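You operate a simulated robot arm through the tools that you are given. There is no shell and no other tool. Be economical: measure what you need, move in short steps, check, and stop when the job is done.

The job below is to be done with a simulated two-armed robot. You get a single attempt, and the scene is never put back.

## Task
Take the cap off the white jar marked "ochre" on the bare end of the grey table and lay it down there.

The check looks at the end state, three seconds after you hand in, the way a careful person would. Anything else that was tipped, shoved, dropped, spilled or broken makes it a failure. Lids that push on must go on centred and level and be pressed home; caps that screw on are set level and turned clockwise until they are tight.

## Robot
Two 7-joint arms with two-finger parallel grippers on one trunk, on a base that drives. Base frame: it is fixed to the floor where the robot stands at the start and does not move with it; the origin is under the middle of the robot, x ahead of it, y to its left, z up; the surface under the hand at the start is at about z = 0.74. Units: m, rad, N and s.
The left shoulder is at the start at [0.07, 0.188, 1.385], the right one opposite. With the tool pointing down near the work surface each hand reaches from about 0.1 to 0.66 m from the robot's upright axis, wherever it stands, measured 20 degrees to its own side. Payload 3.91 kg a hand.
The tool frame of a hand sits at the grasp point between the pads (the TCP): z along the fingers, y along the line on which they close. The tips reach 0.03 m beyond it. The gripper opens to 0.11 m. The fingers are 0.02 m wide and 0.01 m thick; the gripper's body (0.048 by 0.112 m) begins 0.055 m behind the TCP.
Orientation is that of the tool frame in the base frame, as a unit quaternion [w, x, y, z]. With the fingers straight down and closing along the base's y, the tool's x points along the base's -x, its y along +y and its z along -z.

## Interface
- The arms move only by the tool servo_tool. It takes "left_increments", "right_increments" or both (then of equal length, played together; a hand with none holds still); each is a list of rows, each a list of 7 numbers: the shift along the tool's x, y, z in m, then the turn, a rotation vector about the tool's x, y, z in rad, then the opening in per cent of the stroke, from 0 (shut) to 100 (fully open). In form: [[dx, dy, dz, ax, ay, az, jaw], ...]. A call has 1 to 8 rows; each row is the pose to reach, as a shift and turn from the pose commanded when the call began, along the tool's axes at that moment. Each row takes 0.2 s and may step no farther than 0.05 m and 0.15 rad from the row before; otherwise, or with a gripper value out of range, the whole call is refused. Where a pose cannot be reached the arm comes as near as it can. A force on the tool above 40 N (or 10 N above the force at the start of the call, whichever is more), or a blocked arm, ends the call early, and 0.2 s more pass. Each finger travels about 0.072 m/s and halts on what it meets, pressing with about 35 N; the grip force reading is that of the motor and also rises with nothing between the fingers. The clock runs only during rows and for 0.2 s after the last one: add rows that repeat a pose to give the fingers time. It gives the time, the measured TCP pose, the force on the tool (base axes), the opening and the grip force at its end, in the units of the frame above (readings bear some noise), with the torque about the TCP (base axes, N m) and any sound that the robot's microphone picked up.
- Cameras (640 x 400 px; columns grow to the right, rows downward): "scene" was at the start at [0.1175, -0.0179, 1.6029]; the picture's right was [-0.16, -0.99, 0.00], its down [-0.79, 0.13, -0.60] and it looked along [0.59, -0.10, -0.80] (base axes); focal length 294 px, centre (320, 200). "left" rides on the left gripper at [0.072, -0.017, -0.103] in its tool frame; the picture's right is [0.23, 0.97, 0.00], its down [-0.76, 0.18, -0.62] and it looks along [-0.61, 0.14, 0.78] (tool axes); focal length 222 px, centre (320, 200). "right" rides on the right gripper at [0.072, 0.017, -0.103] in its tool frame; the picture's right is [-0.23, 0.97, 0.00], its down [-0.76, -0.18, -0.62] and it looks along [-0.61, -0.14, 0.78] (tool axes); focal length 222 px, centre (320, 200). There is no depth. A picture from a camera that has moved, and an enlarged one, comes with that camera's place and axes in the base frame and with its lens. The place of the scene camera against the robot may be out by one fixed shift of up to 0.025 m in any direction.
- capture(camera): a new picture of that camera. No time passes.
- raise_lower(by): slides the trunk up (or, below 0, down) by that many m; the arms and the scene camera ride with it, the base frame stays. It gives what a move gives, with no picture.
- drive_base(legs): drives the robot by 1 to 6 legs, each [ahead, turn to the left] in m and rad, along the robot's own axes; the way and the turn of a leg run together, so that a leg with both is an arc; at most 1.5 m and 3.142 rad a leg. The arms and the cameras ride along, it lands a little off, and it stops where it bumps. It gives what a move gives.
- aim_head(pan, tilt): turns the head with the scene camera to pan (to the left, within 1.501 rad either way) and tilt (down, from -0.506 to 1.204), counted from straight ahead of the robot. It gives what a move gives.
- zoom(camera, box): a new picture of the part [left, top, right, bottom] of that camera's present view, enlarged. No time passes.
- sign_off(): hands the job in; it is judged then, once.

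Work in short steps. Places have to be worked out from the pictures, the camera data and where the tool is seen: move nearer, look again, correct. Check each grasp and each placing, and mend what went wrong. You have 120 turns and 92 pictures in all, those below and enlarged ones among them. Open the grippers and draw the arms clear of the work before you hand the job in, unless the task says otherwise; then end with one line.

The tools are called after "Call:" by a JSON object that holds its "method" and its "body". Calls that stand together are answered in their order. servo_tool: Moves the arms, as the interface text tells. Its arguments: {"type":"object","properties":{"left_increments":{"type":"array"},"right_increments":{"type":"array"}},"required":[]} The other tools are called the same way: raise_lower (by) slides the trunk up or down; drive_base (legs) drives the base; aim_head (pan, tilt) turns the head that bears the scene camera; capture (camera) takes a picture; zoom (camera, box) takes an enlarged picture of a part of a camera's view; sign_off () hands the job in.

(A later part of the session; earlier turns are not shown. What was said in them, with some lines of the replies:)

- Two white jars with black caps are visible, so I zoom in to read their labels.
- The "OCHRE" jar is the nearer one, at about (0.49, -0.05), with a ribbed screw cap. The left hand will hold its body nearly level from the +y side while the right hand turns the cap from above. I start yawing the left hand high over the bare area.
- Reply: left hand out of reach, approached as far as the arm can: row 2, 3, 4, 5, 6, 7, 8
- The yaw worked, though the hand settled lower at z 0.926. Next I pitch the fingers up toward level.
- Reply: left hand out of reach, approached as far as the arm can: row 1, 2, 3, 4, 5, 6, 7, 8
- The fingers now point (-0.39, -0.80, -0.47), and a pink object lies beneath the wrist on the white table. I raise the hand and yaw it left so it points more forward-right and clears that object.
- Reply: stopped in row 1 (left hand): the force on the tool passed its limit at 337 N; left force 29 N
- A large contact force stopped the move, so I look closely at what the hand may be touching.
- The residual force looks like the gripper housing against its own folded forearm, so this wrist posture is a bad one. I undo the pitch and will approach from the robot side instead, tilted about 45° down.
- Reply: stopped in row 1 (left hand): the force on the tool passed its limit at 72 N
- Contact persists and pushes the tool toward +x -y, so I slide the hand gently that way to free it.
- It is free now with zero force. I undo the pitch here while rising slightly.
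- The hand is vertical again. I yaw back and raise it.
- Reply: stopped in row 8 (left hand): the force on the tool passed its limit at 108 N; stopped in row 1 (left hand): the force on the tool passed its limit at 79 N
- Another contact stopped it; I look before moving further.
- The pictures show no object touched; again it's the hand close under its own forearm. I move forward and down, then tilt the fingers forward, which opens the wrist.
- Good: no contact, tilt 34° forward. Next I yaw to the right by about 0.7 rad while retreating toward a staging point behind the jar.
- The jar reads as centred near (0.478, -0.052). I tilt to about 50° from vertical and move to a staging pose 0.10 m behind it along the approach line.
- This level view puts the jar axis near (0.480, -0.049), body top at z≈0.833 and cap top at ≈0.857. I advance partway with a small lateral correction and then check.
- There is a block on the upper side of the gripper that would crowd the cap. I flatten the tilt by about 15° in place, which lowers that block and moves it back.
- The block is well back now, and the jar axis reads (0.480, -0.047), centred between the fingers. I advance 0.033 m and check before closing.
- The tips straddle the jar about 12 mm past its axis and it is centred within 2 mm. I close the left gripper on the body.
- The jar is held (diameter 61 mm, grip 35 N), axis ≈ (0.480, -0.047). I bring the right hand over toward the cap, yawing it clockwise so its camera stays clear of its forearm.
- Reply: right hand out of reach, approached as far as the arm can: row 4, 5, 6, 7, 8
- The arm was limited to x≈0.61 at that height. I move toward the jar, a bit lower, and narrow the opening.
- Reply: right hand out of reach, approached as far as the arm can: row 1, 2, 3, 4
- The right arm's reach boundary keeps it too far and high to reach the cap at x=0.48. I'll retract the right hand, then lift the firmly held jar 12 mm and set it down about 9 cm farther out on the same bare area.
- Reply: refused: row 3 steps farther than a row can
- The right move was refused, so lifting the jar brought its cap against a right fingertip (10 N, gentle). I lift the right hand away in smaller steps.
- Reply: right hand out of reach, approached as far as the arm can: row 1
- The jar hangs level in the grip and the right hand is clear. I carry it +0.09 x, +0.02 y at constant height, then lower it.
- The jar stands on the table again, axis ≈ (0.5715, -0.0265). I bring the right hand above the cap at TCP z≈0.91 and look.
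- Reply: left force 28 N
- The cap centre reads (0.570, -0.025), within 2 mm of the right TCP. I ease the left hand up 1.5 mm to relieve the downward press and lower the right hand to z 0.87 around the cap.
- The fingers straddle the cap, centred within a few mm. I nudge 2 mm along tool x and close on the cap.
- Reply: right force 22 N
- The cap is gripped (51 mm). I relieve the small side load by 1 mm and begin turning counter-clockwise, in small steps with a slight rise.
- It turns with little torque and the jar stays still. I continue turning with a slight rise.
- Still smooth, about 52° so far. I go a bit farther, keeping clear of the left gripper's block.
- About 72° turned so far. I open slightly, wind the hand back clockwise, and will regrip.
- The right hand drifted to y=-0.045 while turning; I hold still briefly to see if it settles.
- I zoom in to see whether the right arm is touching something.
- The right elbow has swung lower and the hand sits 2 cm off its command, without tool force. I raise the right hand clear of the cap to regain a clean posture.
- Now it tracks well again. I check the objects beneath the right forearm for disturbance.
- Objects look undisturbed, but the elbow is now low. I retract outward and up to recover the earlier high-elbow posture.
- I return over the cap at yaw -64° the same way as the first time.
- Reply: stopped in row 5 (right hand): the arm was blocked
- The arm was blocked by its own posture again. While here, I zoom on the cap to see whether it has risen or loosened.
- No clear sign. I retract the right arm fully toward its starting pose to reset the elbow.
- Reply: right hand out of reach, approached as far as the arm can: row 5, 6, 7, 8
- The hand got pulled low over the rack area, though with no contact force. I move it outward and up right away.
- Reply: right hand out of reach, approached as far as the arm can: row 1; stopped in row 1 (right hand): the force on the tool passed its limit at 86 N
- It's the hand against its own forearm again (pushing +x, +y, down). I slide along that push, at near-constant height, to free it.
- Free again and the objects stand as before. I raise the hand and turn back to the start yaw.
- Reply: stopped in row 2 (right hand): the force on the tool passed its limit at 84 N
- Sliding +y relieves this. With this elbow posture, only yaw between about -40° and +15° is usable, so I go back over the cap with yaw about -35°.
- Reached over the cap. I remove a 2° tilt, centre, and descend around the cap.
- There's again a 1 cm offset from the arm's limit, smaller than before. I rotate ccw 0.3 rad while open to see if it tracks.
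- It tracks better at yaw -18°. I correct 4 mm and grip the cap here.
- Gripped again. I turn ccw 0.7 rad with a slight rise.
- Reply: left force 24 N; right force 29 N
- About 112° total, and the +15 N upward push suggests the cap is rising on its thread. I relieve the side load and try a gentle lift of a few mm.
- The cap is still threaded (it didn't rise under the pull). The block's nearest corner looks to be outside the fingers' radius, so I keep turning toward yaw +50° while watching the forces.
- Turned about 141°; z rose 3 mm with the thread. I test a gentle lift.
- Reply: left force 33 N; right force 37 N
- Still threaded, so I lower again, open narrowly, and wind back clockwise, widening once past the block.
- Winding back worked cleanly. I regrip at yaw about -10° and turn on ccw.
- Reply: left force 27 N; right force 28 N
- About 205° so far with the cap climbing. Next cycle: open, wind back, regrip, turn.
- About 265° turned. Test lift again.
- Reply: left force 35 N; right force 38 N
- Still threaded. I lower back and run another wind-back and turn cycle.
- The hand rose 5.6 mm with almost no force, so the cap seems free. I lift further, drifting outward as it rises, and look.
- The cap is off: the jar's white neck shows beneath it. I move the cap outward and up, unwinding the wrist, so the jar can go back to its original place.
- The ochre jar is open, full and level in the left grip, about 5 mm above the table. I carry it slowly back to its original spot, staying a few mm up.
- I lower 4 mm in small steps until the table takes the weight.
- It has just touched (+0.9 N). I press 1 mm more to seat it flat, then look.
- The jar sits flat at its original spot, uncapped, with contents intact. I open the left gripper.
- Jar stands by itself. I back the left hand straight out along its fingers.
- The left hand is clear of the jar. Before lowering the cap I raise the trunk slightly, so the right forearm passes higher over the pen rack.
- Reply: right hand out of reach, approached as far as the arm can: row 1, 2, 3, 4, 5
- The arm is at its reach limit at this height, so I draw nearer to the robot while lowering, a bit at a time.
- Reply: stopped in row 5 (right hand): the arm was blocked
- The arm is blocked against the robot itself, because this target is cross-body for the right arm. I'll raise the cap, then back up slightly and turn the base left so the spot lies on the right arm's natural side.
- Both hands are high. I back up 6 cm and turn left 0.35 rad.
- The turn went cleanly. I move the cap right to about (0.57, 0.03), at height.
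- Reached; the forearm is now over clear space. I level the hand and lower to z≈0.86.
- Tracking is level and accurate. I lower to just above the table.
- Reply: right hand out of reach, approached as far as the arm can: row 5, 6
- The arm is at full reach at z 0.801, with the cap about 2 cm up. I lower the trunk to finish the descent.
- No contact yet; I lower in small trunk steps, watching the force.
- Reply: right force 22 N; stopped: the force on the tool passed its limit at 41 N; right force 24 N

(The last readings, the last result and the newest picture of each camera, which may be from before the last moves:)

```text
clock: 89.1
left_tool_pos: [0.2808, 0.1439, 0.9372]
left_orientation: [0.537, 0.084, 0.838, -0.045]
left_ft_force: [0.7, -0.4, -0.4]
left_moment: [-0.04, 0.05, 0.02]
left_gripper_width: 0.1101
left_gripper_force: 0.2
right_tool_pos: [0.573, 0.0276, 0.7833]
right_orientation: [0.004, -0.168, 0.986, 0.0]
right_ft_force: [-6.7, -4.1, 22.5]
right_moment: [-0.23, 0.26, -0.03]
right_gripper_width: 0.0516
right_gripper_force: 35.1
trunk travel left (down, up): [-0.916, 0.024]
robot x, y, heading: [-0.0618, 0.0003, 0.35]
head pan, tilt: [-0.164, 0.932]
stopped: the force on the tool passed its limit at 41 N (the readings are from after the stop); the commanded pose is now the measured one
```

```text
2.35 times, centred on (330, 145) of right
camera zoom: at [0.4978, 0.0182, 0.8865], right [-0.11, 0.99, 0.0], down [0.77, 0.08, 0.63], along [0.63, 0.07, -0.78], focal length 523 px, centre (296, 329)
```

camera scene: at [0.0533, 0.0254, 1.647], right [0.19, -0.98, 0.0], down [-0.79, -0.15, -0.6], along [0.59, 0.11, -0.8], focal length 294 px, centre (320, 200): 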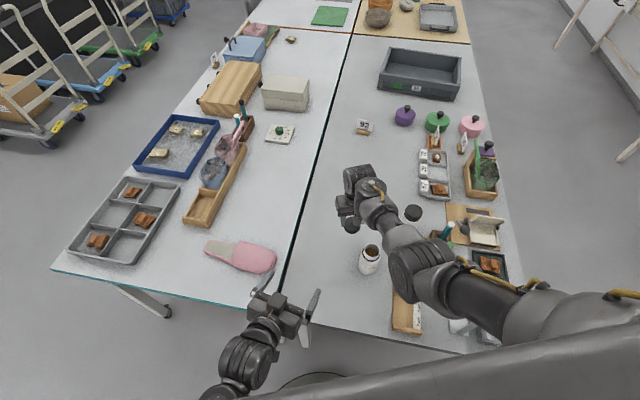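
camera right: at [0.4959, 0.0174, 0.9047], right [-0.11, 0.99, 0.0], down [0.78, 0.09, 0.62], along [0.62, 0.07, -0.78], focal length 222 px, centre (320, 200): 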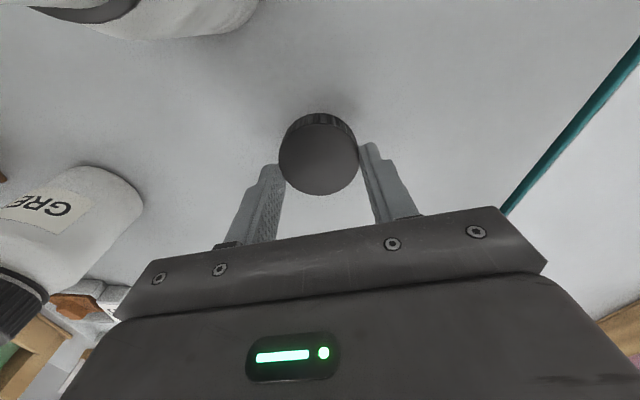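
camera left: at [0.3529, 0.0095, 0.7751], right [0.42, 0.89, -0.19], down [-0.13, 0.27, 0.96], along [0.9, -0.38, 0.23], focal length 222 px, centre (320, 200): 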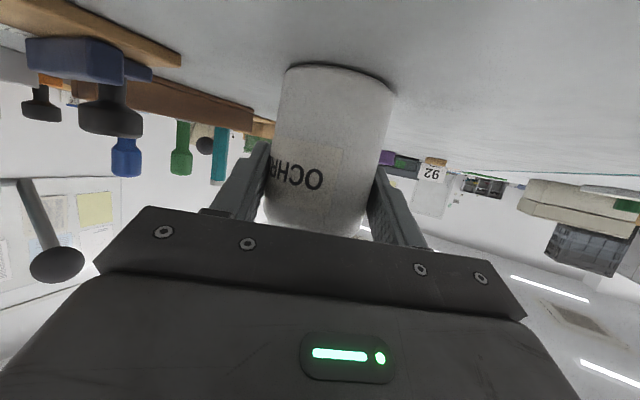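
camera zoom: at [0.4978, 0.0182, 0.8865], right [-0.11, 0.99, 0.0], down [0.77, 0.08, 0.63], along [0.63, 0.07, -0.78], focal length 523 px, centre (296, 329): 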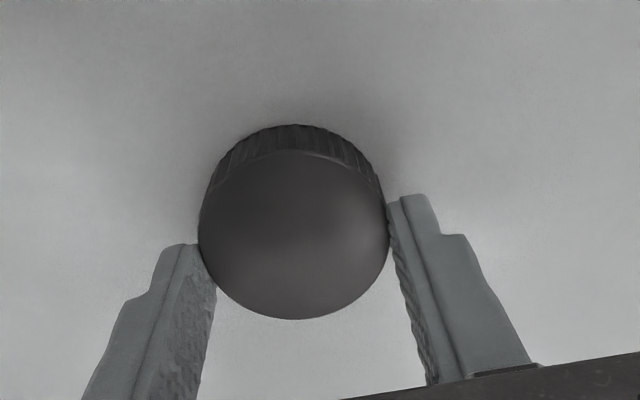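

The cap is firmly on the table. I ease the press by 2 mm, then open.

Call:
{"method": "raise_lower", "body": {"by": 0.002}}

Call:
{"method": "servo_tool", "body": {"right_increments": [[0, 0, 0, 0, 0, 0, 50], [0, 0, 0, 0, 0, 0, 65], [0, 0, 0, 0, 0, 0, 80], [0, 0, 0, 0, 0, 0, 80]]}}

Call:
{"method": "raise_lower", "body": {"by": 0.02}}

Call:
{"method": "servo_tool", "body": {"right_increments": [[0, 0, -0.02, 0, 0, 0, 80], [0, 0, -0.045, 0, 0, 0, 80], [0, 0, -0.07, 0, 0, 0, 80], [0, 0, -0.1, 0, 0, 0, 80], [0, 0, -0.13, 0, 0, 0, 80]]}}

Call:
{"method": "capture", "body": {"camera": "right"}}

```text
clock: 89.7
left_tool_pos: [0.2821, 0.1435, 0.938]
left_orientation: [0.536, 0.084, 0.839, -0.046]
left_ft_force: [0.9, 0.1, 0.5]
left_moment: [0.02, 0.0, 0.0]
left_gripper_width: 0.1102
left_gripper_force: 0.0
right_tool_pos: [0.5725, 0.0272, 0.784]
right_orientation: [0.005, -0.169, 0.986, 0.0]
right_ft_force: [1.9, 2.5, 9.1]
right_moment: [0.07, -0.21, 0.01]
right_gripper_width: 0.0514
right_gripper_force: 35.4
trunk travel left (down, up): [-0.918, 0.022]
robot x, y, heading: [-0.0614, 0.0015, 0.359]
head pan, tilt: [-0.164, 0.932]
```

```text
clock: 90.7
left_tool_pos: [0.2825, 0.1442, 0.9374]
left_orientation: [0.536, 0.084, 0.839, -0.045]
left_ft_force: [0.5, 0.7, 0.4]
left_moment: [0.04, -0.03, 0.0]
left_gripper_width: 0.1099
left_gripper_force: 0.0
right_tool_pos: [0.5713, 0.0251, 0.782]
right_orientation: [0.003, -0.168, 0.986, 0.0]
right_ft_force: [0.0, 0.1, -0.8]
right_moment: [-0.03, 0.03, 0.03]
right_gripper_width: 0.0881
right_gripper_force: 0.1
trunk travel left (down, up): [-0.918, 0.022]
robot x, y, heading: [-0.0597, 0.002, 0.361]
head pan, tilt: [-0.164, 0.932]
```

```text
clock: 91.3
left_tool_pos: [0.2817, 0.1446, 0.9599]
left_orientation: [0.536, 0.084, 0.839, -0.045]
left_ft_force: [0.3, 0.1, -0.6]
left_moment: [-0.02, 0.0, -0.02]
left_gripper_width: 0.1102
left_gripper_force: 0.0
right_tool_pos: [0.572, 0.0257, 0.8024]
right_orientation: [0.002, -0.167, 0.986, 0.0]
right_ft_force: [0.1, -0.3, -0.5]
right_moment: [0.01, 0.05, 0.05]
right_gripper_width: 0.0878
right_gripper_force: 0.0
trunk travel left (down, up): [-0.938, 0.002]
robot x, y, heading: [-0.0562, 0.0033, 0.359]
head pan, tilt: [-0.164, 0.932]
```

```text
clock: 92.5
left_tool_pos: [0.2815, 0.1444, 0.9595]
left_orientation: [0.536, 0.084, 0.839, -0.045]
left_ft_force: [-0.4, -0.2, -0.5]
left_moment: [0.01, 0.0, -0.01]
left_gripper_width: 0.1099
left_gripper_force: 0.0
right_tool_pos: [0.5716, 0.0259, 0.9335]
right_orientation: [0.002, -0.168, 0.986, -0.001]
right_ft_force: [0.1, -0.4, 0.6]
right_moment: [0.0, 0.01, -0.04]
right_gripper_width: 0.088
right_gripper_force: 0.1
trunk travel left (down, up): [-0.938, 0.002]
robot x, y, heading: [-0.0583, 0.0042, 0.356]
head pan, tilt: [-0.164, 0.932]
```

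```text
4 pictures are left
camera right: at [0.497, 0.0176, 1.037], right [-0.11, 0.99, 0.0], down [0.77, 0.08, 0.63], along [0.62, 0.07, -0.78], focal length 222 px, centre (320, 200)
```

right: 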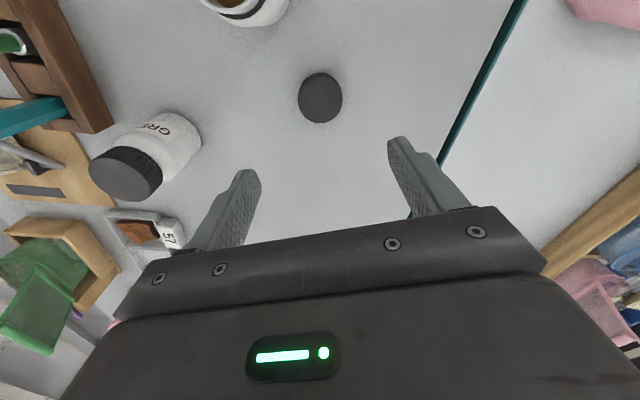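

The cap lies flat on the bare table and the jar stands open beside it. I raise the right hand a bit more and back the robot away.

Call:
{"method": "servo_tool", "body": {"right_increments": [[0, 0, -0.02, 0, 0, 0, 80], [0, 0, -0.04, 0, 0, 0, 80]]}}

Call:
{"method": "drive_base", "body": {"legs": [[-0.25, 0]]}}

Call:
{"method": "capture", "body": {"camera": "scene"}}

```text
clock: 93.1
left_tool_pos: [0.2812, 0.1443, 0.9579]
left_orientation: [0.537, 0.084, 0.838, -0.046]
left_ft_force: [0.0, 0.1, 0.1]
left_moment: [0.0, -0.02, 0.01]
left_gripper_width: 0.1099
left_gripper_force: 0.0
right_tool_pos: [0.5698, 0.0251, 0.9731]
right_orientation: [0.002, -0.169, 0.986, 0.0]
right_ft_force: [-0.3, 0.4, 0.2]
right_moment: [-0.03, 0.02, 0.04]
right_gripper_width: 0.0879
right_gripper_force: 0.0
trunk travel left (down, up): [-0.938, 0.002]
robot x, y, heading: [-0.0622, 0.0018, 0.355]
head pan, tilt: [-0.164, 0.932]
```

```text
clock: 95.0
left_tool_pos: [0.0495, 0.0575, 0.959]
left_orientation: [0.536, 0.083, 0.839, -0.045]
left_ft_force: [-0.6, 0.9, 0.5]
left_moment: [-0.01, 0.0, -0.01]
left_gripper_width: 0.1096
left_gripper_force: 0.1
right_tool_pos: [0.336, -0.0622, 0.9744]
right_orientation: [0.002, -0.168, 0.986, -0.001]
right_ft_force: [-0.1, 0.2, 0.6]
right_moment: [0.01, -0.03, -0.01]
right_gripper_width: 0.0881
right_gripper_force: 0.1
trunk travel left (down, up): [-0.938, 0.002]
robot x, y, heading: [-0.288, -0.0872, 0.356]
head pan, tilt: [-0.164, 0.932]
```

```text
3 pictures are left
camera scene: at [-0.1795, -0.061, 1.6462], right [0.19, -0.98, 0.0], down [-0.79, -0.15, -0.6], along [0.58, 0.11, -0.8], focal length 294 px, centre (320, 200)
```

scene: 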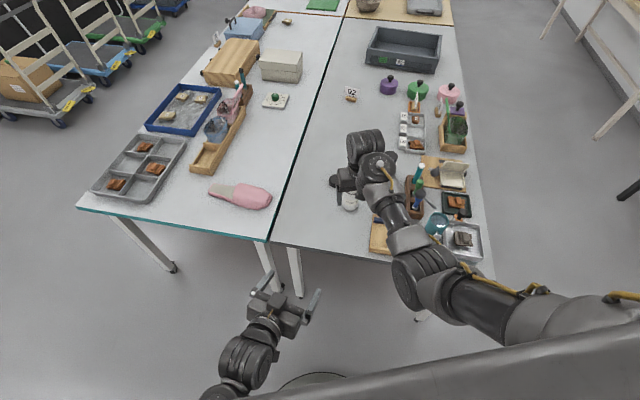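

All is clear. I back off further for an unobstructed check.

Call:
{"method": "drive_base", "body": {"legs": [[-0.25, 0]]}}

Call:
{"method": "zoom", "body": {"camera": "scene", "box": [220, 40, 500, 260]}}

```text
clock: 96.8
left_tool_pos: [-0.1836, -0.0278, 0.9568]
left_orientation: [0.537, 0.083, 0.839, -0.045]
left_ft_force: [0.4, -0.2, -0.2]
left_moment: [-0.03, 0.0, 0.02]
left_gripper_width: 0.1098
left_gripper_force: 0.0
right_tool_pos: [0.1043, -0.1472, 0.9734]
right_orientation: [0.001, -0.168, 0.986, -0.001]
right_ft_force: [0.4, -0.2, 0.3]
right_moment: [-0.03, 0.0, 0.03]
right_gripper_width: 0.0881
right_gripper_force: 0.0
trunk travel left (down, up): [-0.938, 0.002]
robot x, y, heading: [-0.5245, -0.1695, 0.357]
head pan, tilt: [-0.164, 0.932]
```

```text
1.82 times, centred on (360, 150) of scene
camera zoom: at [-0.4119, -0.1473, 1.6462], right [0.19, -0.98, 0.0], down [-0.79, -0.15, -0.6], along [0.58, 0.11, -0.8], focal length 534 px, centre (247, 291)
```

zoom: 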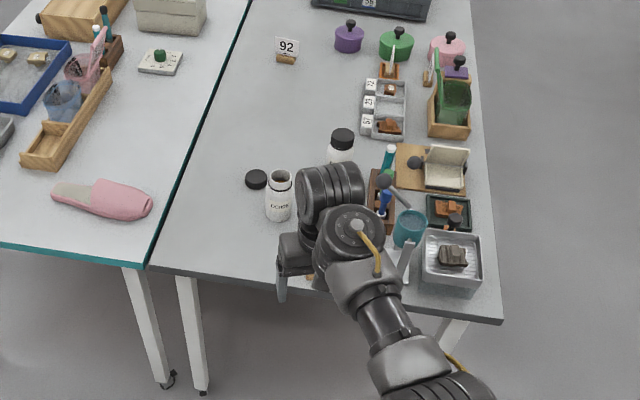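

The jar stands upright and open at its spot, the cap lies flat beside it on the bare table, and everything else in view is in place. Both hands are clear, so I hand in.

Call:
{"method": "sign_off", "body": {}}

```text
The job is handed in.
```

The ochre jar is uncapped and standing upright at its original spot on the bare end, and its cap lies flat on the table beside it. I moved the jar about 9 cm while unscrewing it and then put it back. In the last picture everything in view looks undisturbed, but the squeegee board was hidden behind the arm.
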